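You operate a simulated robot arm through the tools that you are given. There is no shell and no other tool. Be economical: measure what you need, move in short steps, check, and stop when the job is done.

Carry out the task below with a simulated robot arm. There is one attempt and no reset: what you move stays moved.

JOB
Link the sampler board with the blue tube and set 2.9 L/min.
Fine: push the tube home on the valve barb and the pump barb, turn the inlet lever to the blue inlet, pump lever on (it lifts 20 kPa at most), then turn the trim knob till the display shows the figure; leave the pump running.

Only the result counts: the job must be done as asked and must still hold three seconds after the hand-in. Knocking over, shifting, dropping, spilling or breaking anything else fails it.

ROBOT AND FRAMES
A 7-joint arm with a two-finger parallel gripper, fixed in place. Base frame: the origin is at the foot of the arm, x ahead of it, y to its left, z up. Units: mm, rad, N and s.
With the tool pointing down near the work surface it reaches from about 280 to 740 mm from the base axis. Its first joint turns from -2.007 to 2.007 rad. Payload 3.91 kg.
Tool frame: the origin (TCP) lies between the finger pads and is the grasp point; the fingertips stand 30 mm ahead of it; z points along the fingers, y is the line along which they close. Largest opening 110 mm; finger width 20, thickness 10; the body of the gripper, 48 by 112 mm, starts 55 mm behind the TCP.
Orientation is that of the tool frame in the base frame, as [roll, pitch, yaw] about the fixed x, y, z axes, in that order (R = Rz(yaw) Ry(pitch) Rx(roll)). With the fingers straight down and closing along the base's y, the tool's x points along the base's -x, its y along +y and its z along -z.

CONTROLS
- The arm moves only by the tool jog_arm. Its argument "rows" is a list of rows, each a list of 6 numbers: the shift along the tool's x, y, z in mm, then the turn, a rotation vector about the tool's x, y, z in rad. In form: [[dx, dy, dz, rx, ry, rz], ...]. A call has 1 to 12 rows; each row shifts and turns the commanded pose from where the row before left it, along the tool's axes as they then stand. "gripper" is the closure, from 0 (fully open) to 1 (shut), set as the call begins (left out, the last holds). Each row takes 0.2 s and may step no farther than 50 mm and 0.15 rad from the row before; otherwise, or with a gripper value out of range, the whole call is refused. Where a pose cannot be reached the arm comes as near as it can. A force on the tool above 40 N (or 10 N above the force at the start of the call, whichever is more), or a blocked arm, ends the call early, and 0.2 s more pass. Each finger travels about 108 mm/s and halts on what it meets, pressing with about 23 N; the grip force reading is that of the motor and also rises with nothing between the fingers. The clock runs only during rows and for 0.2 s after the last one: add rows that do not move to give the fingers time. The reply holds the time, the measured pose of the TCP, the force on the tool along the base axes, the opening and the grip force, in the units named above and with some noise, with the torque about the TCP (base axes, N m) and any sound that the robot's microphone picked up.
- Cameras (640 x 400 px; columns grow to the right, rows downward): "scene" is fixed at [57.6, 642.6, 1595]; the picture's right is [-0.84, -0.54, 0.00], its down [-0.50, 0.78, -0.39] and it looks along [0.21, -0.32, -0.92] (base axes); focal length 318 px, centre (320, 200). "wrist" rides on the gripper at [72, 17, -103] in the tool frame; the picture's right is [-0.23, 0.97, 0.00], its down [-0.76, -0.18, -0.62] and it looks along [-0.61, -0.14, 0.78] (tool axes); focal length 222 px, centre (320, 200). There is no depth. A picture from a camera that has moved, and an enlarged one, comes with that camera's place and axes in the base frame and with its lens. The place of the scene camera against the robot may be out by one fixed shift of up to 18 mm in any direction.
- grab_frame(camera): a new picture of that camera. The clock stands still meanwhile.
- slide_trunk(by): slides the trunk up (or, below 0, down) by that many mm; the arm rides with it, the base frame stays. It gives what a move gives, with no picture.
- enlarge(camera, box): a new picture of the part [left, top, right, bottom] of that camera's present view, enlarged. The clock stands still meanwhile.
- sign_off(): hands the job in; it is judged then, once.

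Work in short steps. Places have to be worked out from the pictures, the camera data and where the tool is seen: move nearer, look again, correct. Check each grasp and each placing, and mend what went wrong. You have 120 turns and 64 pictures in all, those below and enlarged ones among them. Open the gripper and draw the arm clear of the work before you hand the job in, unless the task says otherwise; then end with one line.

The tools are called after ">>>" by a JSON object that holds its "op" and its "data". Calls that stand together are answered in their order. jog_arm: Moves the arm, as the interface text tells. Its arguments: {"type":"object","properties":{"rows":{"type":"array"},"gripper":{"type":"number"}},"required":["rows"]} The other tools are called the same way: slide_trunk (by) slides the trunk up or down; grab_frame (camera) takes a picture; enlarge (camera, box) takes an enlarged picture of a part of a camera's view; sign_off () hands the job in.

At the start:

```text
t: 0.0
ee_pos: [93.8, 370.6, 1200.7]
orientation: [3.141, -0.001, -3.141]
wrist_force: [-0.7, -0.9, 0.8]
ft_torque: [0.07, 0.02, 0.01]
width: 110.1
grasp_force: 0.1
trunk travel left (down, up): [-825.0, 165.0]
```

scene: 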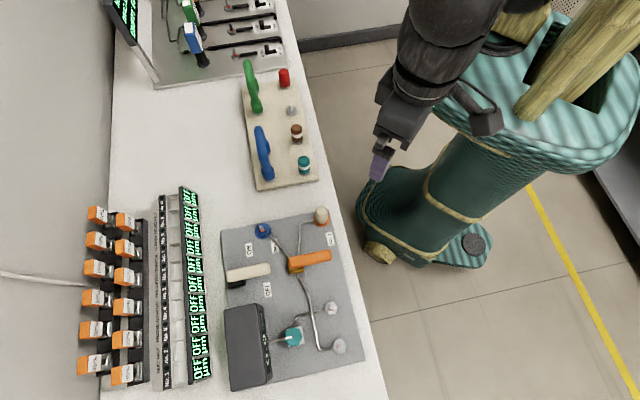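
wrist: 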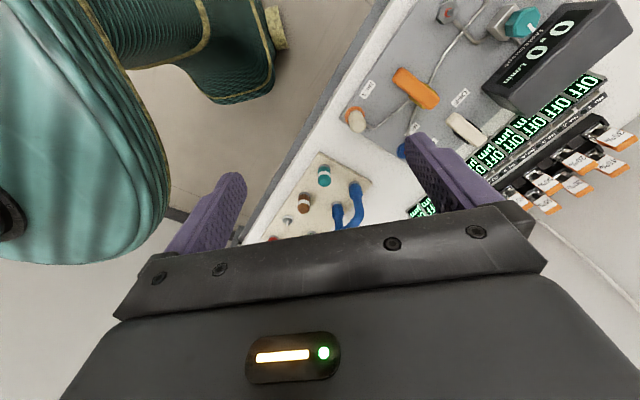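

I start by looking closer at the sampler board and the tube rack.

>>> {"op": "enlarge", "data": {"camera": "scene", "box": [210, 190, 380, 400]}}

>>> {"op": "enlarge", "data": {"camera": "scene", "box": [220, 40, 340, 200]}}

```text
1.90 times, centred on (295, 295) of scene
camera zoom: at [57.6, 642.6, 1595.0], right [-0.84, -0.54, 0.0], down [-0.5, 0.78, -0.39], along [0.21, -0.32, -0.92], focal length 606 px, centre (368, 19)
```

zoom: 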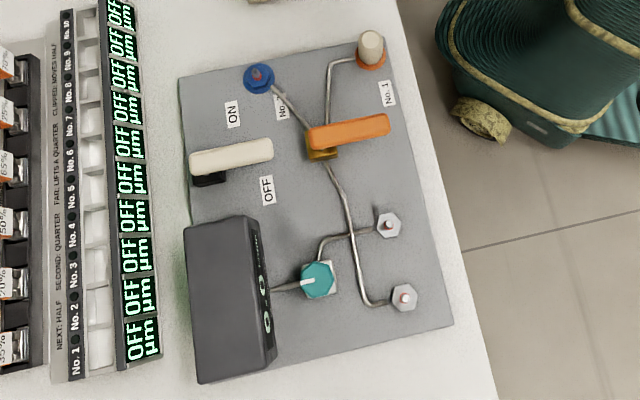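

```text
2.50 times, centred on (280, 120) of scene
camera zoom: at [57.6, 642.6, 1595.0], right [-0.84, -0.54, 0.0], down [-0.5, 0.78, -0.39], along [0.21, -0.32, -0.92], focal length 795 px, centre (420, 400)
```

zoom: 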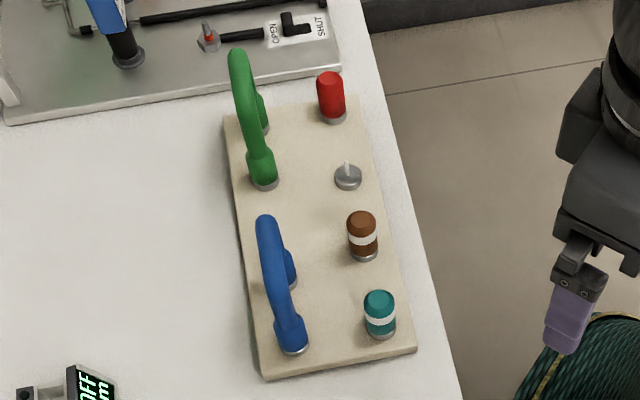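

The surface seems to be at roughly z 800–850, with the rack near (310,330) and the board near (145,620). I lower the trunk somewhat and look from the wrist to triangulate.

>>> {"op": "slide_trunk", "data": {"by": -120}}

>>> {"op": "grab_frame", "data": {"camera": "wrist"}}

```text
t: 1.5
ee_pos: [94.3, 370.3, 1080.9]
orientation: [-3.14, 0.001, 3.141]
wrist_force: [0.2, 0.4, 0.5]
ft_torque: [0.02, 0.0, -0.01]
width: 109.9
grasp_force: 0.1
trunk travel left (down, up): [-705.0, 285.0]
```

```text
59 pictures are left
camera wrist: at [23.3, 387.9, 1183.2], right [0.23, 0.97, 0.0], down [0.76, -0.18, 0.62], along [0.61, -0.14, -0.78], focal length 222 px, centre (320, 200)
```

wrist: 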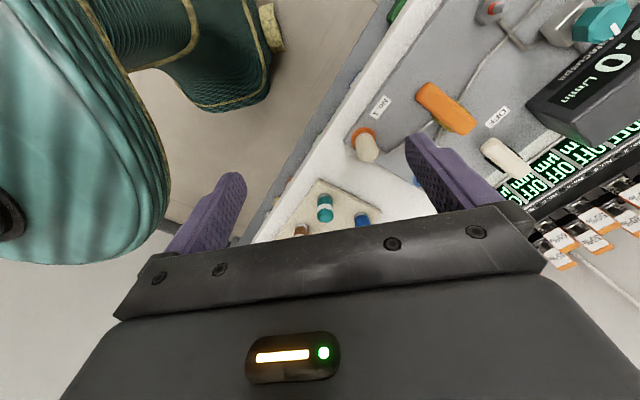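

The teal cap comes out at about (303,334,838). Next I turn the gripper so the camera looks along +y and move over the front of the board to map it.

>>> {"op": "jog_arm", "data": {"rows": [[-13, 40, 0, 0, 0, 0], [-13, 40, 0, 0, 0, -0.14], [0, 0, 0, 0, 0, -0.143], [0, 0, 0, 0, 0, -0.143], [0, 0, 0, 0, 0, -0.143], [0, 0, 0, 0, 0, -0.143], [0, 0, 0, 0, 0, -0.143], [0, 0, 0, 0, 0, -0.143], [0, 0, 0, 0, 0, -0.143], [0, 0, 0, 0, 0, -0.143], [0, 0, 0, 0, 0, -0.143], [0, 0, 0, 0, 0, -0.143]]}}

>>> {"op": "grab_frame", "data": {"camera": "wrist"}}

```text
t: 4.1
ee_pos: [120.2, 450.6, 1080.4]
orientation: [3.141, -0.001, -1.568]
wrist_force: [-0.3, -0.6, 0.5]
ft_torque: [0.0, 0.0, -0.01]
width: 110.0
grasp_force: 0.0
trunk travel left (down, up): [-705.0, 285.0]
```

```text
58 pictures are left
camera wrist: at [105.2, 378.8, 1183.0], right [-0.97, 0.23, 0.0], down [0.18, 0.76, 0.62], along [0.14, 0.61, -0.78], focal length 222 px, centre (320, 200)
```

wrist: 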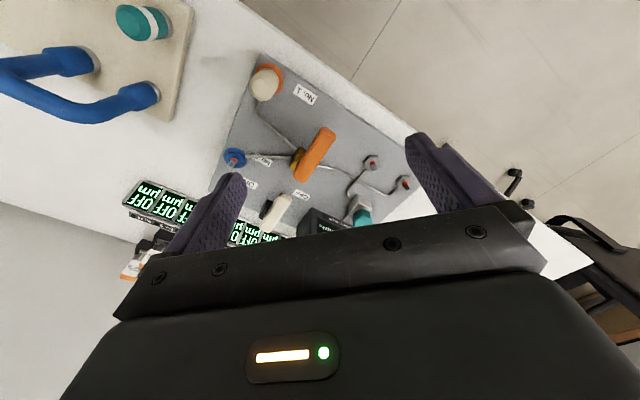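

The view shows the board upside down with both barbs. I move in and go lower to triangulate.

>>> {"op": "jog_arm", "data": {"rows": [[-30, 10, 0, 0, 0, 0], [-30, 10, 0, 0, 0, 0]]}}

>>> {"op": "slide_trunk", "data": {"by": -110}}

>>> {"op": "grab_frame", "data": {"camera": "wrist"}}

```text
t: 4.7
ee_pos: [100.6, 512.2, 1079.0]
orientation: [3.14, -0.003, -1.571]
wrist_force: [0.3, 0.5, -0.2]
ft_torque: [-0.02, -0.01, -0.02]
width: 110.1
grasp_force: 0.1
trunk travel left (down, up): [-705.0, 285.0]
```

```text
t: 6.1
ee_pos: [99.7, 511.2, 969.3]
orientation: [3.141, -0.001, -1.57]
wrist_force: [0.7, 0.3, -0.7]
ft_torque: [0.02, 0.01, 0.01]
width: 109.8
grasp_force: 0.0
trunk travel left (down, up): [-595.0, 395.0]
```

```text
57 pictures are left
camera wrist: at [84.9, 439.0, 1073.2], right [-0.97, 0.23, 0.0], down [0.18, 0.76, 0.62], along [0.14, 0.61, -0.78], focal length 222 px, centre (320, 200)
```

wrist: 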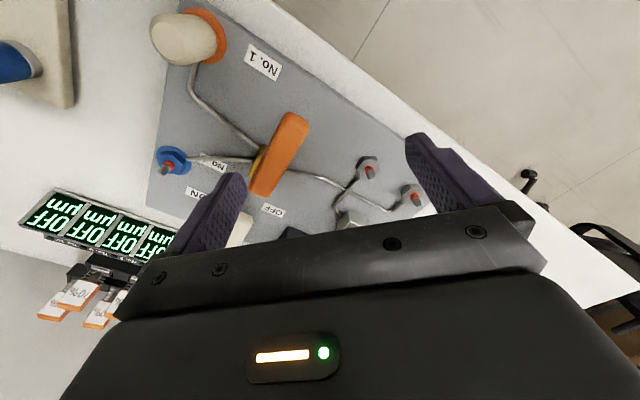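

I enlarge the barbs and the centre of the board.

>>> {"op": "enlarge", "data": {"camera": "wrist", "box": [300, 130, 440, 217]}}

>>> {"op": "enlarge", "data": {"camera": "wrist", "box": [140, 0, 320, 220]}}

```text
4.57 times, centred on (370, 174) of wrist
camera zoom: at [84.9, 439.0, 1073.2], right [-0.97, 0.23, 0.0], down [0.18, 0.76, 0.62], along [0.14, 0.61, -0.78], focal length 1015 px, centre (91, 321)
```

zoom: 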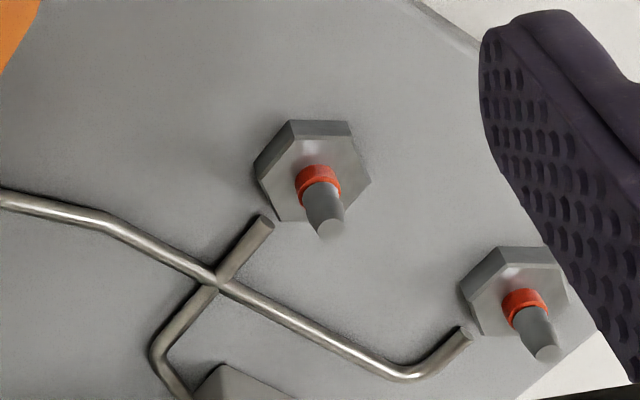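

```text
1.82 times, centred on (230, 110) of wrist
camera zoom: at [84.9, 439.0, 1073.2], right [-0.97, 0.23, 0.0], down [0.18, 0.76, 0.62], along [0.14, 0.61, -0.78], focal length 404 px, centre (484, 364)
```

zoom: 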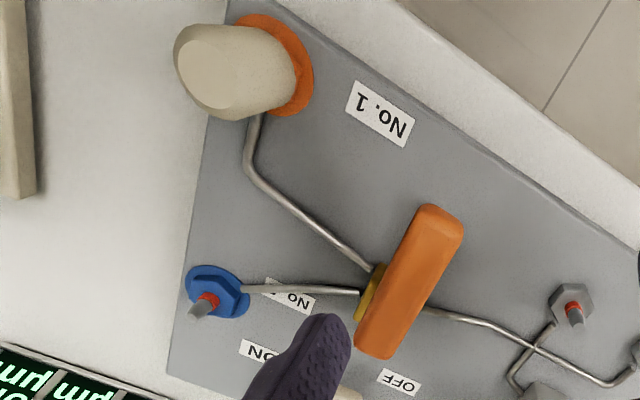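

Those two views lie along the same ray, so I shift sideways (−x) by 80 mm for parallax and look again.

>>> {"op": "jog_arm", "data": {"rows": [[0, 40, 0, 0, 0, 0], [0, 40, 0, 0, 0, 0]]}}

>>> {"op": "grab_frame", "data": {"camera": "wrist"}}

```text
t: 6.7
ee_pos: [20.9, 511.1, 970.3]
orientation: [-3.141, 0.001, -1.571]
wrist_force: [0.3, 0.3, 1.2]
ft_torque: [0.0, 0.03, 0.02]
width: 110.2
grasp_force: 0.0
trunk travel left (down, up): [-595.0, 395.0]
```

```text
54 pictures are left
camera wrist: at [4.8, 439.0, 1073.1], right [-0.97, 0.23, 0.0], down [0.18, 0.76, 0.62], along [0.14, 0.61, -0.78], focal length 222 px, centre (320, 200)
```

wrist: 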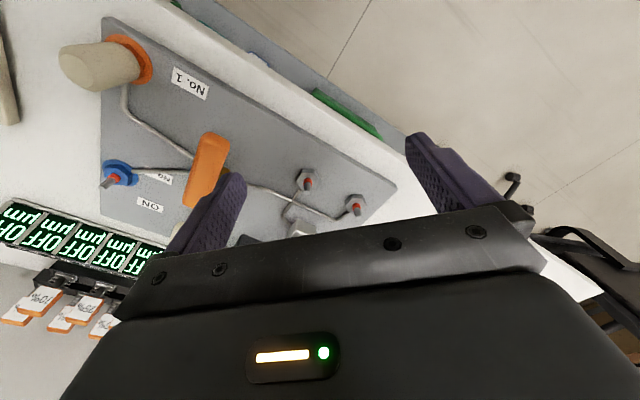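

>>> {"op": "enlarge", "data": {"camera": "wrist", "box": [250, 140, 390, 227]}}

```text
4.57 times, centred on (320, 184) of wrist
camera zoom: at [4.8, 439.0, 1073.1], right [-0.97, 0.23, 0.0], down [0.18, 0.76, 0.62], along [0.14, 0.61, -0.78], focal length 1015 px, centre (320, 275)
```

zoom: 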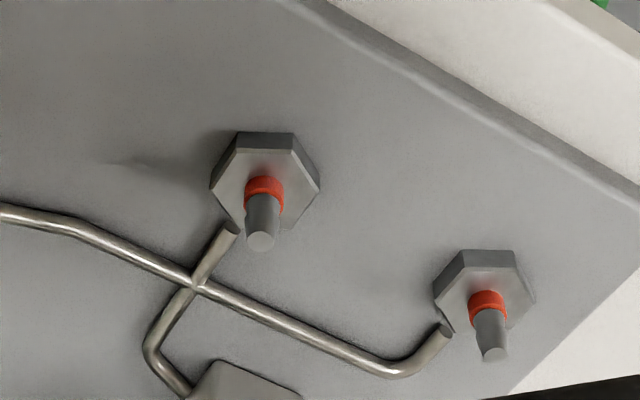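

Barb A is at about (57.5,593.5) and barb B at (1,650), both with the ring at z≈832 and the tip at z≈854, spaced 80 mm. Now I go over to the rack to map the blue tube.

>>> {"op": "jog_arm", "data": {"rows": [[33, -36, 0, 0, 0, 0], [33, -36, 0, 0, 0, 0], [33, -36, 0, 0, 0, 0], [33, -36, 0, 0, 0, 0], [33, -36, 0, 0, 0, 0], [33, -36, 0, 0, 0, 0], [33, -36, 0, 0, 0, 0]]}}

>>> {"op": "grab_frame", "data": {"camera": "wrist"}}

```text
t: 8.3
ee_pos: [272.0, 277.3, 972.3]
orientation: [-3.141, -0.001, -1.571]
wrist_force: [0.3, 0.3, -0.1]
ft_torque: [0.01, -0.01, 0.0]
width: 109.9
grasp_force: 0.1
trunk travel left (down, up): [-595.0, 395.0]
```

```text
52 pictures are left
camera wrist: at [256.9, 205.4, 1075.0], right [-0.97, 0.23, 0.0], down [0.18, 0.76, 0.62], along [0.14, 0.61, -0.78], focal length 222 px, centre (320, 200)
```

wrist: 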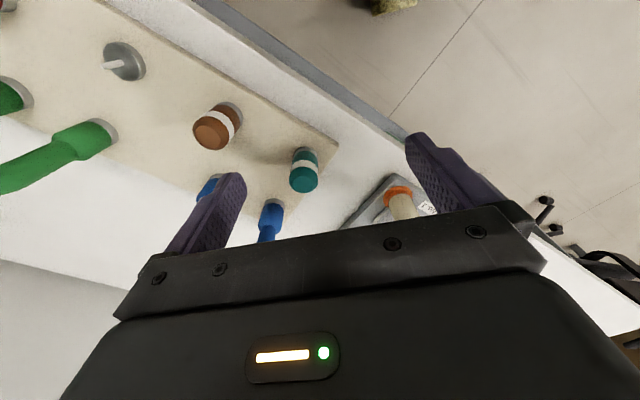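

The blue tube's feet are at about (382,406) and (448,346), so its plane is nearly parallel to the A–B line. I move above its middle and turn the gripper to close across it.

>>> {"op": "jog_arm", "data": {"rows": [[-25, -36, 0, 0, 0, 0], [-25, -36, 0, 0, 0, 0], [-25, -36, 0, 0, 0, 0], [-24, -35, 0, 0, 0, 0], [0, 0, 0, 0, 0, -0.131], [0, 0, 0, 0, 0, -0.131], [0, 0, 0, 0, 0, -0.131], [0, 0, 0, 0, 0, -0.131], [0, 0, 0, 0, 0, -0.131], [0, 0, 0, 0, 0, -0.13]]}}

>>> {"op": "grab_frame", "data": {"camera": "wrist"}}

```text
t: 10.5
ee_pos: [415.8, 377.7, 970.7]
orientation: [3.141, -0.001, -0.783]
wrist_force: [-0.1, 0.3, 0.5]
ft_torque: [0.02, -0.01, -0.02]
width: 110.2
grasp_force: 0.1
trunk travel left (down, up): [-595.0, 395.0]
```

```text
51 pictures are left
camera wrist: at [456.6, 315.9, 1073.3], right [-0.85, -0.53, 0.0], down [-0.41, 0.66, 0.62], along [-0.33, 0.53, -0.78], focal length 222 px, centre (320, 200)
```

wrist: 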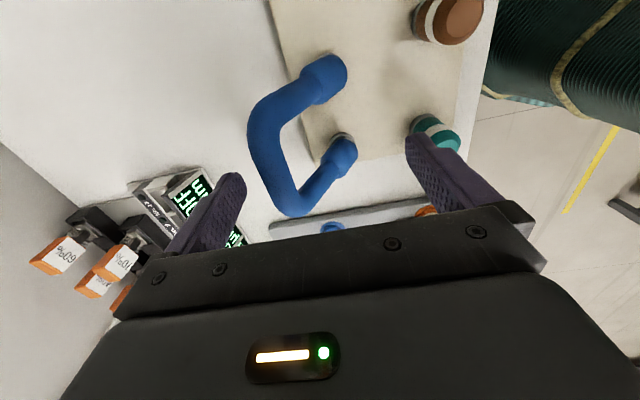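

I enlarge the tube to see its shape and how it stands on its pegs.

>>> {"op": "enlarge", "data": {"camera": "wrist", "box": [220, 30, 440, 220]}}

>>> {"op": "enlarge", "data": {"camera": "scene", "box": [235, 110, 325, 190]}}

```text
2.11 times, centred on (330, 125) of wrist
camera zoom: at [456.6, 315.9, 1073.3], right [-0.85, -0.53, 0.0], down [-0.41, 0.66, 0.62], along [-0.33, 0.53, -0.78], focal length 468 px, centre (299, 358)
```

zoom: 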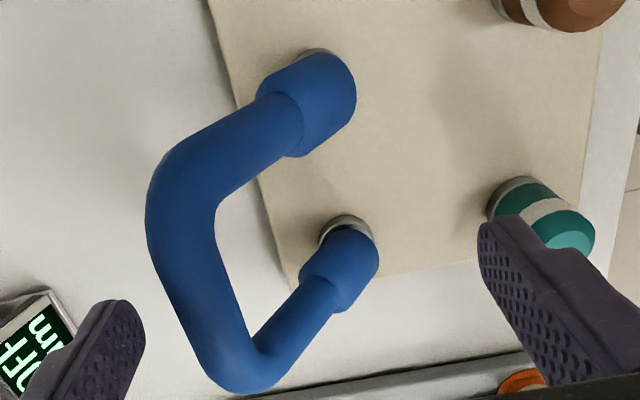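

```text
5.00 times, centred on (280, 150) of scene
camera zoom: at [57.6, 642.6, 1595.0], right [-0.84, -0.54, 0.0], down [-0.5, 0.78, -0.39], along [0.21, -0.32, -0.92], focal length 1590 px, centre (520, 450)
```

zoom: 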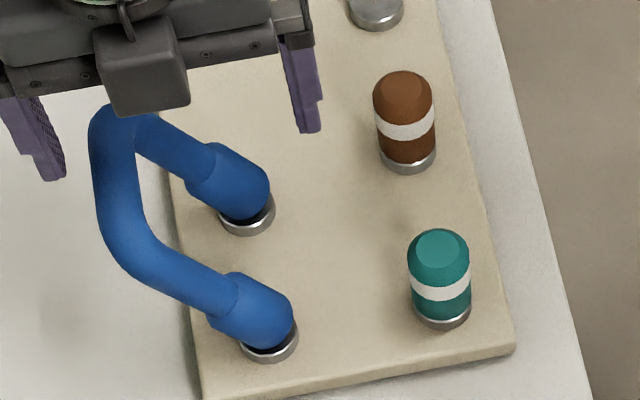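

The tube is a U lying sideways from two short sockets on pegs. I shift the camera over it for a second view to triangulate.

>>> {"op": "jog_arm", "data": {"rows": [[0, -40, 0, 0, 0, 0], [20, -30, 0, 0, 0, 0]]}}

>>> {"op": "enlarge", "data": {"camera": "wrist", "box": [240, 30, 480, 230]}}

```text
t: 11.1
ee_pos: [479.6, 415.9, 969.1]
orientation: [3.139, -0.001, -0.785]
wrist_force: [0.1, 0.1, 0.3]
ft_torque: [0.01, 0.01, -0.02]
width: 110.1
grasp_force: 0.0
trunk travel left (down, up): [-595.0, 395.0]
```

```text
2.00 times, centred on (360, 130) of wrist
camera zoom: at [520.3, 352.7, 1072.1], right [-0.85, -0.53, 0.0], down [-0.41, 0.66, 0.62], along [-0.33, 0.53, -0.78], focal length 444 px, centre (240, 340)
```

zoom: 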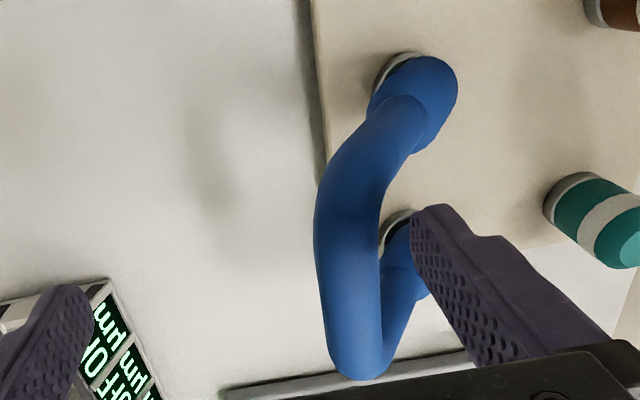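

The crossbar is at about (438,403,927) and leans out from the feet, which are at (380,395) and (440,339) with the collar at z≈827. Gripping an end cuff with the fingers closing along the feet line looks best, so I rise, turn the tool by +90°, and view it from the base side.

>>> {"op": "jog_arm", "data": {"rows": [[0, 0, -40, 0, 0, 0], [0, 0, 0, 0, 0, 0.143], [0, 0, 0, 0, 0, 0.143], [0, 0, 0, 0, 0, 0.143], [0, 0, 0, 0, 0, 0.143], [0, 0, 0, 0, 0, 0.143], [0, 0, 0, 0, 0, 0.143], [0, 0, 0, 0, 0, 0.143], [0, 0, 0, 0, 0, 0.143], [0, 0, 0, 0, 0, 0.143], [0, 0, 0, 0, 0, 0.142], [0, 0, 0, 0, 0, 0.142]]}}

>>> {"op": "jog_arm", "data": {"rows": [[42, 8, 0, 0, 0, 0], [42, 7, 0, 0, 0, 0]]}}

>>> {"op": "enlarge", "data": {"camera": "wrist", "box": [220, 80, 440, 220]}}

```text
t: 13.7
ee_pos: [479.6, 414.9, 1010.0]
orientation: [-3.14, 0.0, -2.359]
wrist_force: [-0.1, 0.5, -0.3]
ft_torque: [0.01, -0.01, 0.03]
width: 109.9
grasp_force: 0.1
trunk travel left (down, up): [-595.0, 395.0]
```

```text
t: 14.3
ee_pos: [408.2, 365.0, 1010.8]
orientation: [-3.141, 0.0, -2.356]
wrist_force: [0.8, 0.8, 0.1]
ft_torque: [-0.01, 0.04, 0.01]
width: 110.0
grasp_force: 0.1
trunk travel left (down, up): [-595.0, 395.0]
```

```text
2.86 times, centred on (330, 150) of wrist
camera zoom: at [346.1, 325.8, 1113.9], right [-0.53, 0.85, 0.0], down [0.66, 0.41, 0.62], along [0.53, 0.33, -0.78], focal length 635 px, centre (291, 343)
```

zoom: 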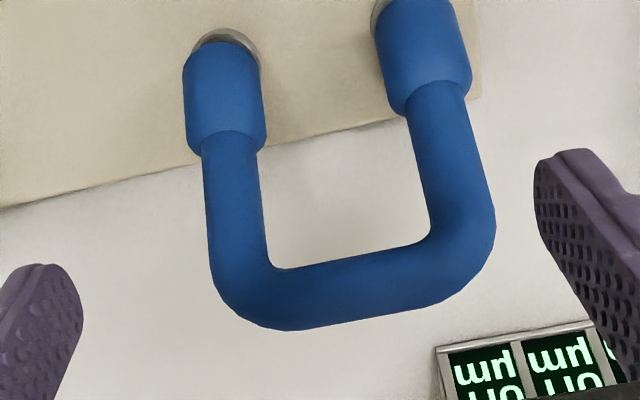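

The U is flat and leans as a whole, about 30° from vertical towards (+x,+y), with an 80 mm span and its bar midpoint near (437,406,927). I'll hold the crossbar with the tool tilted to match. First I rotate back above it and move out.

>>> {"op": "jog_arm", "data": {"rows": [[0, 0, 0, 0, 0, -0.143], [0, 0, 0, 0, 0, -0.143], [0, 0, 0, 0, 0, -0.143], [0, 0, 0, 0, 0, -0.143], [0, 0, 0, 0, 0, -0.143], [0, 0, 0, 0, 0, -0.143], [0, 0, 0, 0, 0, -0.143], [0, 0, 0, 0, 0, -0.143], [0, 0, 0, 0, 0, -0.143], [0, 0, 0, 0, 0, -0.142], [0, 0, 0, 0, 0, -0.142]]}}

>>> {"op": "jog_arm", "data": {"rows": [[-4, -45, 0, 0, 0, 0], [-4, -45, 0, 0, 0, 0], [0, 0, 0, -0.131, 0, 0], [0, 0, 0, -0.131, 0, 0], [0, 0, 0, -0.131, 0, 0], [0, 0, 0, -0.131, 0, 0]]}}

>>> {"op": "grab_frame", "data": {"camera": "wrist"}}

```text
t: 16.7
ee_pos: [409.7, 364.8, 1010.4]
orientation: [3.141, 0.0, -0.784]
wrist_force: [0.5, 0.4, 0.6]
ft_torque: [-0.04, -0.03, -0.01]
width: 110.3
grasp_force: 0.0
trunk travel left (down, up): [-595.0, 395.0]
```

```text
t: 18.1
ee_pos: [457.3, 424.3, 1009.6]
orientation: [2.683, 0.002, -0.785]
wrist_force: [0.6, 0.2, 0.1]
ft_torque: [0.02, 0.03, -0.03]
width: 109.9
grasp_force: 0.1
out of reach, approached as far as the arm can: row 6
trunk travel left (down, up): [-595.0, 395.0]
```

```text
46 pictures are left
camera wrist: at [531.2, 396.2, 1108.2], right [-0.78, -0.46, 0.43], down [-0.23, 0.85, 0.48], along [-0.59, 0.28, -0.76], focal length 222 px, centre (320, 200)
```

wrist: 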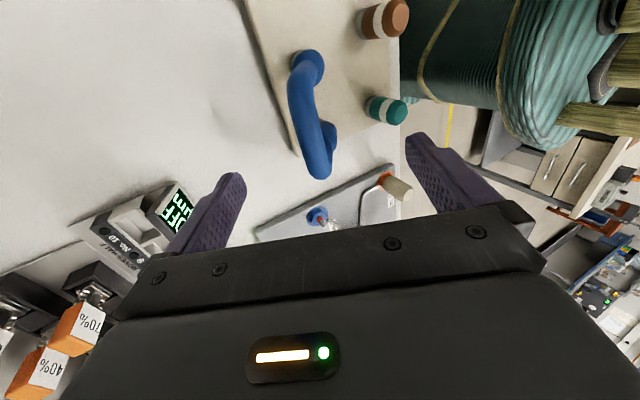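

The full 30° tilt is at the reach limit here. I back off to 0.39 rad, since the bar can be gripped at any tilt and the difference made up at placing.

>>> {"op": "jog_arm", "data": {"rows": [[0, 0, 0, 0.131, 0, 0], [0, 0, 0, 0, 0, 0]]}}

>>> {"op": "enlarge", "data": {"camera": "wrist", "box": [240, 30, 440, 210]}}

```text
t: 18.7
ee_pos: [455.3, 424.5, 1009.2]
orientation: [2.816, 0.0, -0.786]
wrist_force: [-0.4, 0.4, 0.3]
ft_torque: [0.02, -0.01, 0.04]
width: 110.0
grasp_force: 0.0
trunk travel left (down, up): [-595.0, 395.0]
```

```text
2.22 times, centred on (340, 120) of wrist
camera zoom: at [520.5, 386.6, 1111.4], right [-0.81, -0.49, 0.31], down [-0.28, 0.8, 0.53], along [-0.51, 0.35, -0.79], focal length 494 px, centre (276, 378)
```

zoom: 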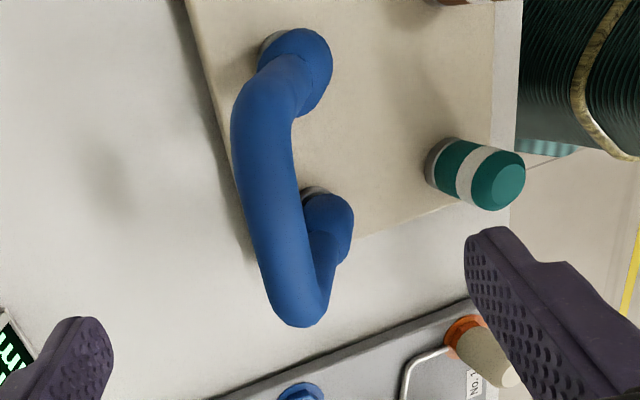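

The bar lies straight ahead of the tool, about 84 mm along the tool z. I descend onto it with the gripper open and check before closing.

>>> {"op": "jog_arm", "data": {"rows": [[0, 0, 30, 0, 0, 0], [0, -1, 30, 0, 0, 0], [0, -1, 24, 0, 0, 0]]}}

>>> {"op": "grab_frame", "data": {"camera": "wrist"}}

```text
t: 19.5
ee_pos: [437.7, 407.6, 929.1]
orientation: [2.815, -0.001, -0.785]
wrist_force: [-0.7, 0.3, 0.8]
ft_torque: [-0.05, 0.04, -0.02]
width: 109.8
grasp_force: 0.0
trunk travel left (down, up): [-595.0, 395.0]
```

```text
44 pictures are left
camera wrist: at [503.0, 368.6, 1032.3], right [-0.81, -0.49, 0.31], down [-0.28, 0.8, 0.53], along [-0.51, 0.35, -0.79], focal length 222 px, centre (320, 200)
```

wrist: 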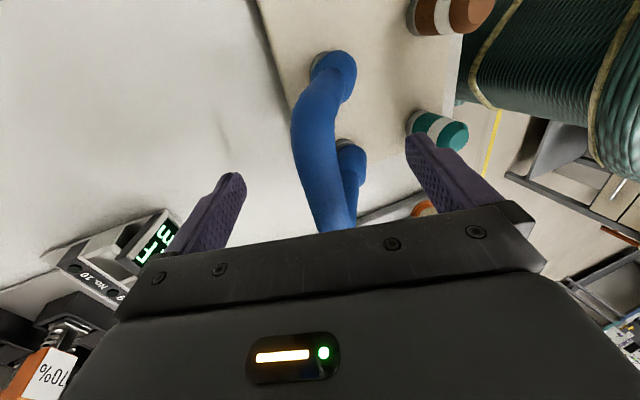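

The bar runs through the TCP. I close on it.

>>> {"op": "jog_arm", "data": {"gripper": 1, "rows": [[0, 0, 0, 0, 0, 0], [0, 0, 0, 0, 0, 0], [0, 0, 0, 0, 0, 0], [0, 0, 0, 0, 0, 0]]}}

```text
t: 20.5
ee_pos: [438.5, 406.4, 929.3]
orientation: [2.814, 0.001, -0.786]
wrist_force: [-5.6, -6.0, -0.8]
ft_torque: [-0.09, 0.06, 0.01]
width: 21.6
grasp_force: 23.3
trunk travel left (down, up): [-595.0, 395.0]
```

The grip holds at 21.6 mm. I pull along the tube's axis (30° lean) to draw it out of the cups.

>>> {"op": "jog_arm", "data": {"rows": [[0, -2, -9.8, 0, 0, 0], [0, -2, -9.8, 0, 0, 0], [0, -2, -9.8, 0, 0, 0], [0, -2, -9.8, 0, 0, 0]]}}

>>> {"op": "grab_frame", "data": {"camera": "wrist"}}

```text
t: 21.5
ee_pos: [453.0, 420.9, 962.6]
orientation: [2.815, 0.0, -0.788]
wrist_force: [0.6, -0.1, -0.8]
ft_torque: [0.02, 0.01, 0.0]
width: 21.1
grasp_force: 23.4
trunk travel left (down, up): [-595.0, 395.0]
```

```text
43 pictures are left
camera wrist: at [517.2, 382.5, 1065.4], right [-0.81, -0.49, 0.31], down [-0.28, 0.8, 0.53], along [-0.51, 0.35, -0.79], focal length 222 px, centre (320, 200)
```

wrist: 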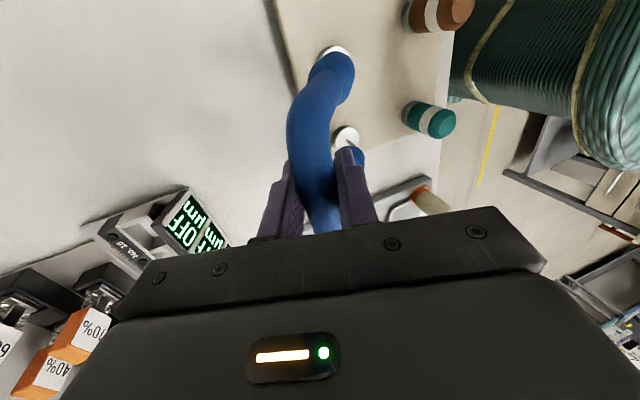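

The tube has come off its cups. I lift higher, straighten the tilt and look at how it hangs.

>>> {"op": "jog_arm", "data": {"rows": [[0, 13, -38, 0, 0, 0], [0, 13, -38, 0, 0, 0], [0, 0, 0, 0.11, 0, 0], [0, 0, 0, 0.11, 0, 0], [0, 0, 0, 0.105, 0, 0], [0, 0, 0, 0, 0, 0]]}}

>>> {"op": "grab_frame", "data": {"camera": "wrist"}}

>>> {"op": "enlarge", "data": {"camera": "scene", "box": [200, 60, 360, 180]}}

```text
t: 22.9
ee_pos: [452.5, 420.1, 1043.3]
orientation: [-3.141, 0.0, -0.785]
wrist_force: [0.7, 0.7, -1.9]
ft_torque: [0.04, -0.05, 0.0]
width: 21.1
grasp_force: 22.9
trunk travel left (down, up): [-595.0, 395.0]
```

```text
42 pictures are left
camera wrist: at [492.9, 358.6, 1146.0], right [-0.85, -0.53, 0.0], down [-0.41, 0.66, 0.62], along [-0.33, 0.53, -0.78], focal length 222 px, centre (320, 200)
```

wrist: 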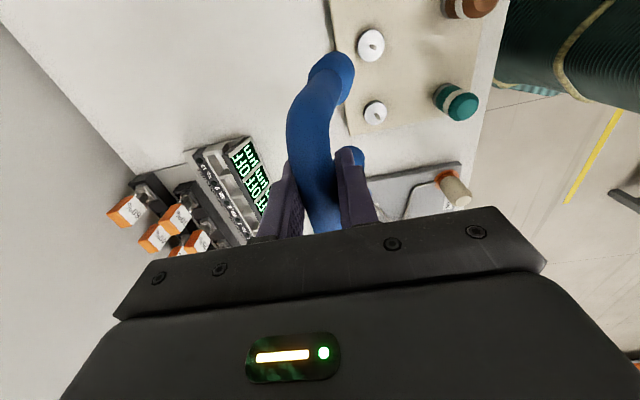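

```text
3.33 times, centred on (280, 120) of scene
camera zoom: at [57.6, 642.6, 1595.0], right [-0.84, -0.54, 0.0], down [-0.5, 0.78, -0.39], along [0.21, -0.32, -0.92], focal length 1060 px, centre (453, 467)
```

zoom: 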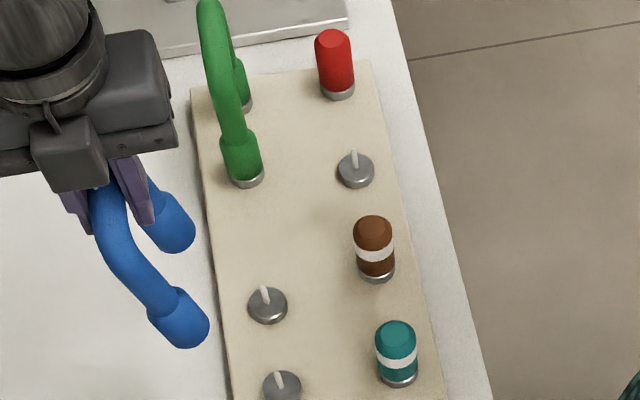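

The tube hangs in the grip. I enlarge the wrist view to measure its residual lean.

>>> {"op": "enlarge", "data": {"camera": "wrist", "box": [250, 40, 400, 220]}}

```text
2.22 times, centred on (325, 130) of wrist
camera zoom: at [492.9, 358.6, 1146.0], right [-0.85, -0.53, 0.0], down [-0.41, 0.66, 0.62], along [-0.33, 0.53, -0.78], focal length 494 px, centre (309, 356)
```

zoom: 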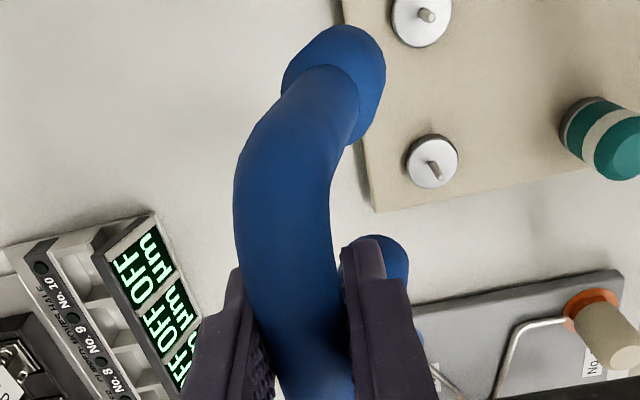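

Tilt relative to the tool is about 0.2 rad, as expected. I carry the tube high over to the barbs and tilt the tool +0.2 so the tube stands upright.

>>> {"op": "jog_arm", "data": {"rows": [[-44.2, 15.7, 0, 0, 0, 0], [-44.2, 15.7, 0, 0, 0, 0], [-44.2, 15.7, 0, 0, 0, 0], [-44.2, 15.7, 0, 0, 0, 0], [-44.2, 15.7, 0, 0, 0, 0], [-44.2, 15.7, 0, 0, 0, 0], [-44.2, 15.7, 0, 0, 0, 0], [-44.2, 15.7, 0, 0, 0, 0], [-44.2, 15.7, 0, 0, 0, 0], [-44.2, 15.7, 0, 0, 0, 0], [0, 0, 0, 0.1, 0, 0], [0, 0, 0, 0.1, 0, 0]]}}

>>> {"op": "enlarge", "data": {"camera": "scene", "box": [240, 220, 400, 380]}}

>>> {"op": "grab_frame", "data": {"camera": "wrist"}}

```text
t: 25.5
ee_pos: [27.8, 623.8, 1045.2]
orientation: [-2.943, -0.001, -0.786]
wrist_force: [-0.1, 0.3, -1.1]
ft_torque: [-0.01, 0.01, -0.01]
width: 21.1
grasp_force: 22.9
trunk travel left (down, up): [-595.0, 395.0]
```

```text
2.50 times, centred on (320, 300) of scene
camera zoom: at [57.6, 642.6, 1595.0], right [-0.84, -0.54, 0.0], down [-0.5, 0.78, -0.39], along [0.21, -0.32, -0.92], focal length 795 px, centre (320, -50)
```

zoom: 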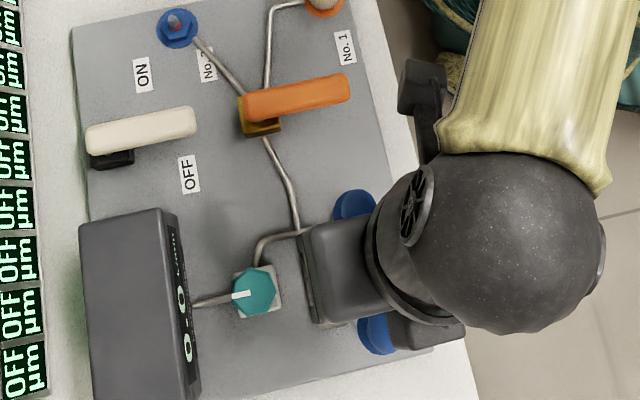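

```text
38 pictures are left
camera wrist: at [53.9, 546.3, 1141.7], right [-0.84, -0.51, -0.19], down [-0.5, 0.57, 0.65], along [-0.22, 0.64, -0.74], focal length 222 px, centre (320, 200)
```

wrist: 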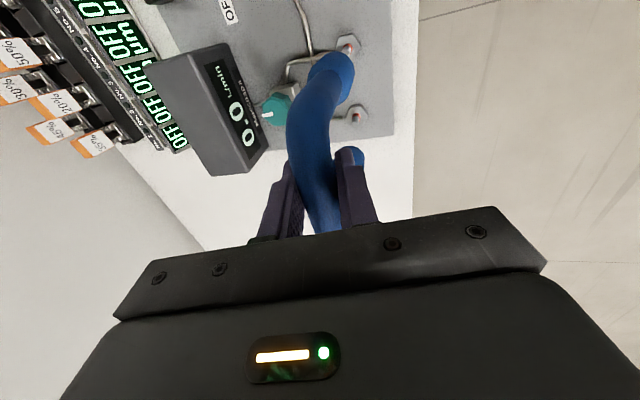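

The tube is over the barbs. I lower to just above the barb tips and check the alignment.

>>> {"op": "jog_arm", "data": {"rows": [[1.2, 5.6, 26.9, 0, 0, 0], [1.2, 5.6, 26.9, 0, 0, 0], [0, 0, 0, 0, 0, 0]]}}

>>> {"op": "enlarge", "data": {"camera": "wrist", "box": [260, 40, 420, 220]}}

>>> {"op": "enlarge", "data": {"camera": "scene", "box": [290, 260, 370, 360]}}

```text
t: 26.3
ee_pos: [30.4, 620.0, 990.4]
orientation: [-2.943, 0.0, -0.788]
wrist_force: [0.1, 0.2, -2.0]
ft_torque: [0.03, 0.05, 0.01]
width: 21.2
grasp_force: 23.3
trunk travel left (down, up): [-595.0, 395.0]
```

```text
2.22 times, centred on (340, 130) of wrist
camera zoom: at [56.9, 543.7, 1086.8], right [-0.84, -0.51, -0.19], down [-0.5, 0.57, 0.65], along [-0.22, 0.64, -0.74], focal length 494 px, centre (276, 356)
```

zoom: 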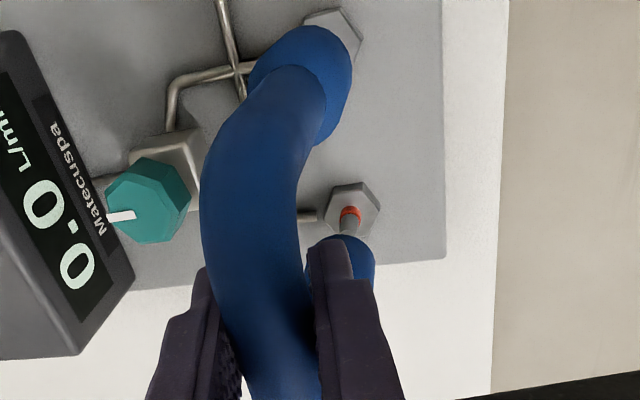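

```text
4.00 times, centred on (330, 310) of scene
camera zoom: at [57.6, 642.6, 1595.0], right [-0.84, -0.54, 0.0], down [-0.5, 0.78, -0.39], along [0.21, -0.32, -0.92], focal length 1272 px, centre (280, -240)
```

zoom: 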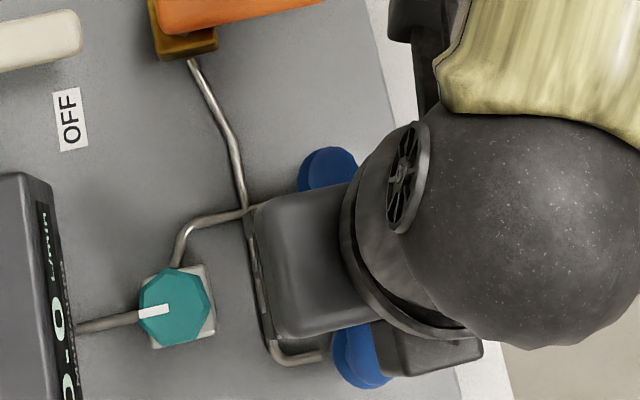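

The projection check agrees within about 2 mm: cuff bottoms are at z≈880 and aligned with the barbs. I shift 1 mm, go down 22 mm and look again.

>>> {"op": "jog_arm", "data": {"rows": [[-1, 2.2, 10.8, 0, 0, 0], [0, 2.2, 10.8, 0, 0, 0], [0, 0, 0, 0, 0, 0]]}}

>>> {"op": "enlarge", "data": {"camera": "wrist", "box": [300, 40, 400, 200]}}

```text
t: 27.1
ee_pos: [29.0, 621.7, 966.8]
orientation: [-2.942, 0.0, -0.785]
wrist_force: [-0.2, 0.3, -0.8]
ft_torque: [-0.01, -0.02, -0.02]
width: 21.2
grasp_force: 23.3
trunk travel left (down, up): [-595.0, 395.0]
```

```text
2.50 times, centred on (350, 120) of wrist
camera zoom: at [55.6, 544.6, 1064.4], right [-0.84, -0.51, -0.19], down [-0.5, 0.58, 0.65], along [-0.22, 0.64, -0.74], focal length 555 px, centre (245, 400)
```

zoom: 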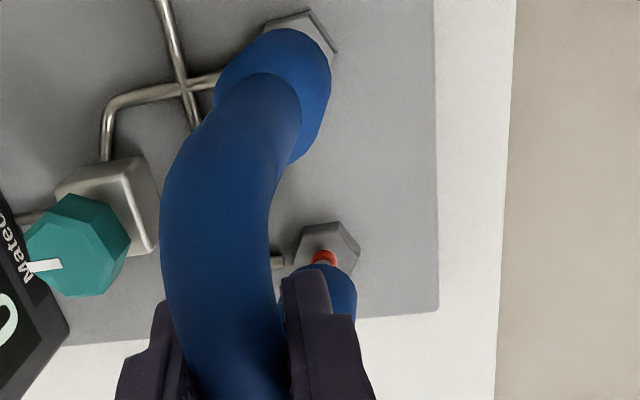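

Alignment looks right within about 2 mm. I push down in small steps and watch the force.

>>> {"op": "jog_arm", "data": {"rows": [[0, 0.8, 3.9, 0, 0, 0], [0, 0.8, 3.9, 0, 0, 0], [0, 0.8, 3.9, 0, 0, 0]]}}

```text
t: 27.9
ee_pos: [29.4, 621.9, 954.0]
orientation: [-2.941, -0.001, -0.787]
wrist_force: [0.4, 0.5, -2.7]
ft_torque: [0.01, -0.01, 0.01]
width: 21.3
grasp_force: 22.8
trunk travel left (down, up): [-595.0, 395.0]
```

>>> {"op": "jog_arm", "data": {"rows": [[0, 0.6, 2.9, 0, 0, 0], [0, 0.6, 2.9, 0, 0, 0]]}}

>>> {"op": "enlarge", "data": {"camera": "wrist", "box": [300, 40, 400, 200]}}

```text
t: 28.5
ee_pos: [30.2, 621.7, 950.8]
orientation: [-2.94, 0.002, -0.787]
wrist_force: [0.9, 0.3, 8.5]
ft_torque: [-0.01, 0.03, 0.0]
width: 21.3
grasp_force: 22.6
trunk travel left (down, up): [-595.0, 395.0]
```

```text
2.50 times, centred on (350, 120) of wrist
camera zoom: at [55.6, 544.7, 1048.1], right [-0.84, -0.51, -0.19], down [-0.5, 0.57, 0.65], along [-0.22, 0.64, -0.74], focal length 555 px, centre (245, 400)
```

zoom: 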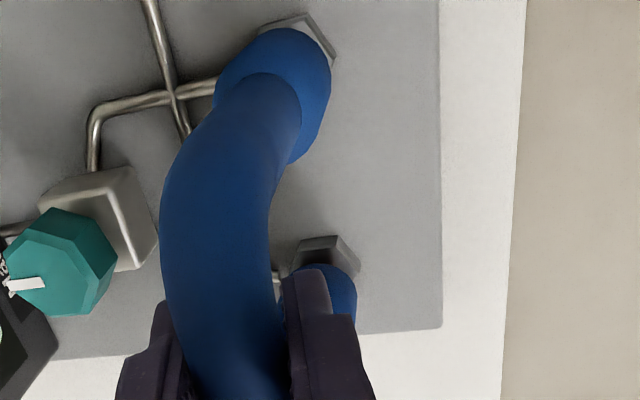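

Contact force is 8.5 N with balanced torque, so both cuffs are meeting the barbs. I keep pushing in small steps.

>>> {"op": "jog_arm", "data": {"rows": [[0, 0.4, 2, 0, 0, 0], [0, 0.4, 2, 0, 0, 0]]}}

```text
t: 29.1
ee_pos: [28.8, 621.2, 946.5]
orientation: [-2.943, 0.002, -0.785]
wrist_force: [1.2, -0.5, 8.5]
ft_torque: [0.03, -0.03, 0.0]
width: 21.3
grasp_force: 22.8
trunk travel left (down, up): [-595.0, 395.0]
```

It slides on at a steady ~8.5 N. I continue until the force rises at the stop.

>>> {"op": "jog_arm", "data": {"rows": [[0, 0.4, 2, 0, 0, 0], [0, 0.4, 2, 0, 0, 0], [0, 0.4, 2, 0, 0, 0], [0, 0.4, 2, 0, 0, 0]]}}

>>> {"op": "jog_arm", "data": {"rows": [[0, 0.4, 2, 0, 0, 0], [0, 0.4, 2, 0, 0, 0]]}}

```text
t: 30.1
ee_pos: [30.4, 620.5, 937.6]
orientation: [-2.943, 0.0, -0.785]
wrist_force: [2.6, -5.6, 6.1]
ft_torque: [-0.26, 0.01, 0.11]
width: 21.1
grasp_force: 23.0
trunk travel left (down, up): [-595.0, 395.0]
```

```text
t: 30.7
ee_pos: [30.0, 621.4, 937.3]
orientation: [-2.937, 0.004, -0.786]
wrist_force: [3.6, -7.5, 27.4]
ft_torque: [-0.12, -0.23, 0.03]
width: 21.0
grasp_force: 23.1
trunk travel left (down, up): [-595.0, 395.0]
```

The force rose to 27 N at z 937, so the tube is probably at the stop. I check the pictures.

>>> {"op": "enlarge", "data": {"camera": "wrist", "box": [300, 40, 400, 200]}}

>>> {"op": "enlarge", "data": {"camera": "scene", "box": [290, 260, 370, 360]}}

```text
2.50 times, centred on (350, 120) of wrist
camera zoom: at [56.0, 543.1, 1034.1], right [-0.84, -0.51, -0.2], down [-0.5, 0.57, 0.65], along [-0.22, 0.64, -0.73], focal length 555 px, centre (245, 400)
```

zoom: 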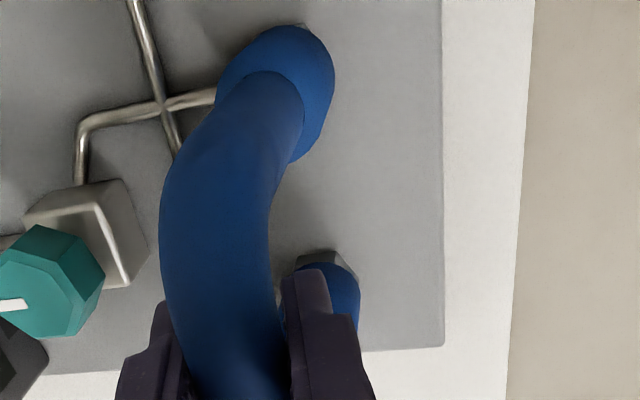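

```text
4.00 times, centred on (330, 310) of scene
camera zoom: at [57.6, 642.6, 1595.0], right [-0.84, -0.54, 0.0], down [-0.5, 0.78, -0.39], along [0.21, -0.32, -0.92], focal length 1272 px, centre (280, -240)
```

zoom: 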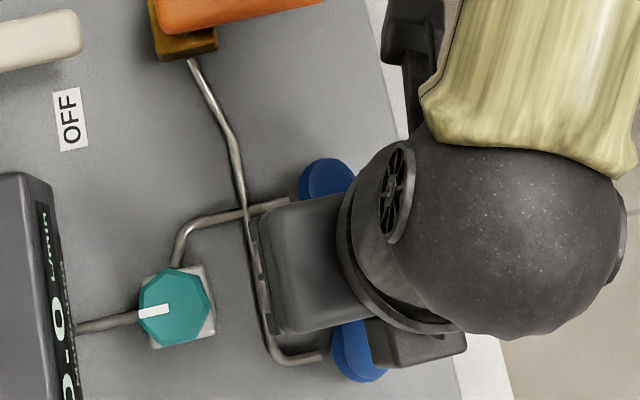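

I push one more step to be sure it has bottomed out.

>>> {"op": "jog_arm", "data": {"rows": [[0, 0.3, 1.5, 0, 0, 0], [0, 0, 0, 0, 0, 0]]}}

```text
t: 31.3
ee_pos: [28.6, 619.9, 934.6]
orientation: [-2.937, 0.007, -0.784]
wrist_force: [3.1, -2.3, 34.4]
ft_torque: [0.01, -0.01, 0.05]
width: 21.1
grasp_force: 22.8
trunk travel left (down, up): [-595.0, 395.0]
```

34 N now. I open the gripper partway, back off upward, and move aside for a clear look at both cuffs.

>>> {"op": "jog_arm", "data": {"gripper": 0.5, "rows": [[0, 0, 0, 0, 0, 0], [0, 0, 0, 0, 0, 0], [0, -4, -20, 0, 0, 0], [0, -6, -30, 0, 0, 0], [0, -8, -40, 0, 0, 0]]}}

>>> {"op": "enlarge", "data": {"camera": "wrist", "box": [260, 40, 420, 200]}}

```text
t: 32.5
ee_pos: [27.8, 622.7, 1024.3]
orientation: [-2.944, -0.001, -0.785]
wrist_force: [-0.3, -0.6, -0.1]
ft_torque: [0.01, -0.04, 0.01]
width: 55.0
grasp_force: 0.1
trunk travel left (down, up): [-595.0, 395.0]
```

```text
2.50 times, centred on (340, 120) of wrist
camera zoom: at [54.9, 546.3, 1121.3], right [-0.84, -0.51, -0.19], down [-0.5, 0.58, 0.65], along [-0.22, 0.64, -0.74], focal length 555 px, centre (270, 400)
```

zoom: 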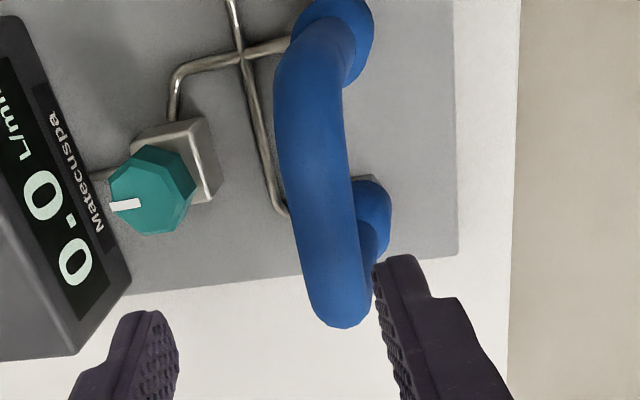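

The tube stands upright on both barbs. To check the seating I turn and look from the base side at a lower angle.

>>> {"op": "jog_arm", "data": {"rows": [[0, 0, -10, -0.1, 0, 0], [0, 0, 0, -0.1, 0, 0.13], [0, 0, 0, 0, 0, 0.144], [0, 0, 0, 0, 0, 0.144], [0, 0, 0, 0, 0, 0.144], [0, 0, 0, 0, 0, 0.144], [0, 0, 0, 0, 0, 0.144], [0, 0, 0, 0, 0, 0.144], [0, 0, 0, 0, 0, 0.144], [0, 0, 0, 0, 0, 0.144], [0, 0, 0, 0, 0, 0.144], [0, 0, 0, 0, 0, 0.144]]}}

>>> {"op": "jog_arm", "data": {"rows": [[45, 0, 0, 0, 0, 0], [45, 0, 0, 0, 0, 0], [20, 0, 35, 0, 0, 0], [0, 0, 45, 0, 0, 0], [0, 0, 40, 0, 0, 0]]}}

>>> {"op": "grab_frame", "data": {"camera": "wrist"}}

```text
refused: row 2 steps farther than a row can; nothing moved
```

```text
t: 33.7
ee_pos: [122.1, 560.1, 905.5]
orientation: [-2.946, -0.001, -0.784]
wrist_force: [-0.3, 0.6, -0.1]
ft_torque: [-0.02, -0.01, -0.01]
width: 55.1
grasp_force: 0.1
trunk travel left (down, up): [-595.0, 395.0]
```

```text
30 pictures are left
camera wrist: at [149.2, 483.8, 1002.3], right [-0.84, -0.51, -0.19], down [-0.5, 0.58, 0.65], along [-0.22, 0.64, -0.74], focal length 222 px, centre (320, 200)
```

wrist: 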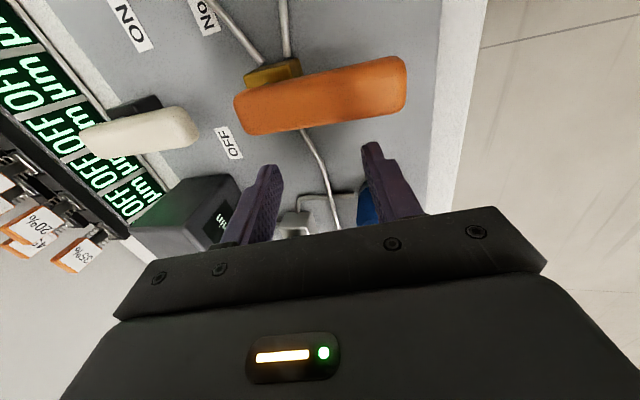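

The first call was refused, so only the second ran; nothing was touched. I rise before rotating.

>>> {"op": "jog_arm", "data": {"rows": [[0, 0, -50, 0, 0, 0], [0, 0, -40, 0, 0, 0], [0, 0, 0, -0.1, 0, 0], [0, 0, 0, -0.1, 0, 0]]}}

```text
t: 34.7
ee_pos: [111.1, 548.7, 993.5]
orientation: [3.138, 0.001, -0.787]
wrist_force: [0.2, -0.1, -0.6]
ft_torque: [0.01, 0.04, -0.02]
width: 54.9
grasp_force: 0.1
trunk travel left (down, up): [-595.0, 395.0]
```

>>> {"op": "jog_arm", "data": {"rows": [[0, 0, 0, 0, 0, 0.143], [0, 0, 0, 0, 0, 0.143], [0, 0, 0, 0, 0, 0.143], [0, 0, 0, 0, 0, 0.143], [0, 0, 0, 0, 0, 0.143], [0, 0, 0, 0, 0, 0.143], [0, 0, 0, 0, 0, 0.143], [0, 0, 0, 0, 0, 0.143], [0, 0, 0, 0, 0, 0.143], [0, 0, 0, 0, 0, 0.142], [0, 0, 0, 0, 0, 0.142]]}}

```text
t: 37.1
ee_pos: [112.2, 548.4, 992.6]
orientation: [3.141, -0.003, -2.359]
wrist_force: [0.8, -0.3, -0.1]
ft_torque: [-0.01, -0.03, 0.02]
width: 55.2
grasp_force: 0.1
trunk travel left (down, up): [-595.0, 395.0]
```

Now I move to the base side of the tube and look at the cuff bottoms.

>>> {"op": "jog_arm", "data": {"rows": [[36, 34, 0, 0, 0, 0], [36, 34, 0, 0, 0, 0], [36, 34, 0, 0, 0, 0], [6, 8, 35, 0, 0, 0]]}}

>>> {"op": "grab_frame", "data": {"camera": "wrist"}}

```text
t: 38.1
ee_pos: [-47.8, 545.0, 959.3]
orientation: [3.141, -0.001, -2.358]
wrist_force: [-0.6, -0.3, 0.0]
ft_torque: [-0.02, -0.02, 0.0]
width: 54.7
grasp_force: 0.0
trunk travel left (down, up): [-595.0, 395.0]
```

```text
29 pictures are left
camera wrist: at [-110.7, 507.1, 1061.9], right [-0.53, 0.85, 0.0], down [0.67, 0.41, 0.62], along [0.53, 0.33, -0.78], focal length 222 px, centre (320, 200)
```

wrist: 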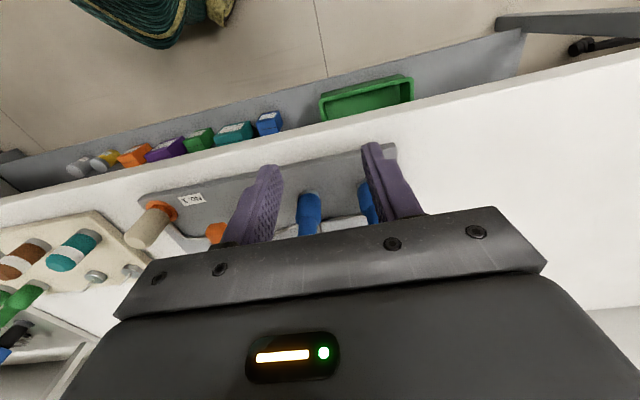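

>>> {"op": "enlarge", "data": {"camera": "wrist", "box": [285, 165, 395, 235]}}

```text
5.71 times, centred on (340, 200) of wrist
camera zoom: at [-110.7, 507.1, 1061.9], right [-0.53, 0.85, 0.0], down [0.67, 0.41, 0.62], along [0.53, 0.33, -0.78], focal length 1269 px, centre (206, 200)
```

zoom: 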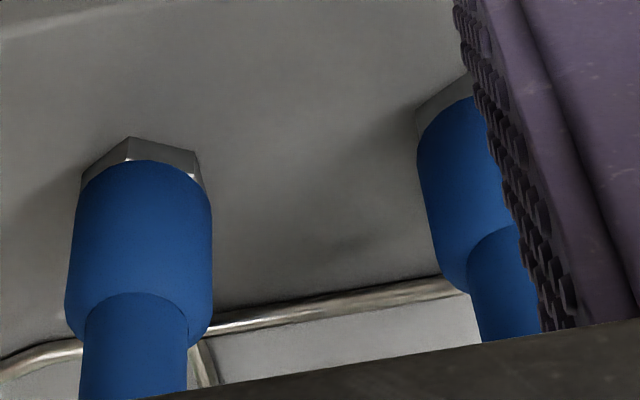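

Both cuffs sit right down on the hex nuts with no red ring visible, so the tube is home. Now I move to where the wrist camera sees the levers well.

>>> {"op": "jog_arm", "data": {"gripper": 1, "rows": [[0, 0, -30, 0, 0, 0], [-15, -38, 0, 0, 0, 0], [-15, -38, 0, 0, 0, 0], [-15, -38, 0, 0, 0, 0], [-14, -37, 0, 0, 0, 0]]}}

>>> {"op": "grab_frame", "data": {"camera": "wrist"}}

```text
t: 39.3
ee_pos: [101.9, 479.3, 988.3]
orientation: [3.139, -0.001, -2.357]
wrist_force: [-1.1, 0.4, -0.8]
ft_torque: [0.01, 0.01, 0.04]
width: 0.2
grasp_force: 22.8
trunk travel left (down, up): [-595.0, 395.0]
```

```text
27 pictures are left
camera wrist: at [40.3, 441.0, 1091.5], right [-0.53, 0.85, 0.0], down [0.67, 0.41, 0.62], along [0.53, 0.33, -0.78], focal length 222 px, centre (320, 200)
```

wrist: 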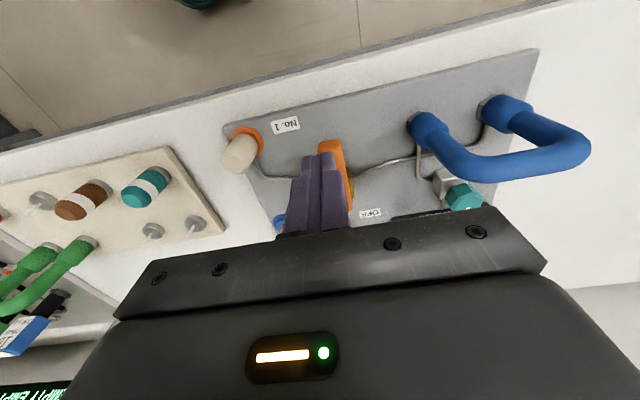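

>>> {"op": "jog_arm", "data": {"rows": [[0, -35, 0, 0, 0, 0], [-20, -35, 0, 0, 0, 0]]}}

>>> {"op": "enlarge", "data": {"camera": "wrist", "box": [310, 100, 490, 220]}}

```text
t: 39.9
ee_pos: [164.9, 443.6, 989.1]
orientation: [-3.142, -0.004, -2.356]
wrist_force: [-0.3, -0.6, -0.8]
ft_torque: [0.05, -0.01, -0.01]
width: 0.0
grasp_force: 23.7
trunk travel left (down, up): [-595.0, 395.0]
```

```text
3.33 times, centred on (400, 160) of wrist
camera zoom: at [103.2, 405.6, 1091.5], right [-0.53, 0.85, 0.0], down [0.67, 0.41, 0.62], along [0.53, 0.33, -0.78], focal length 740 px, centre (53, 333)
```

zoom: 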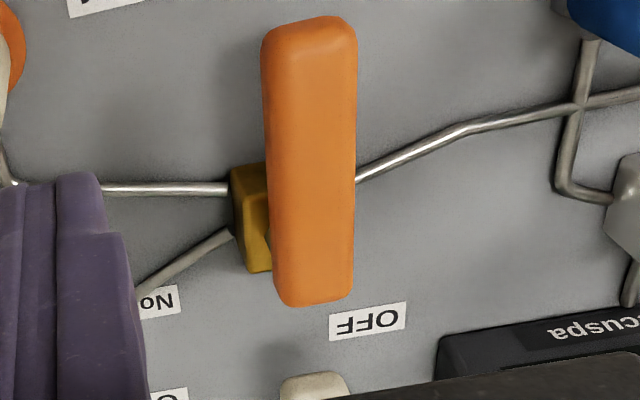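

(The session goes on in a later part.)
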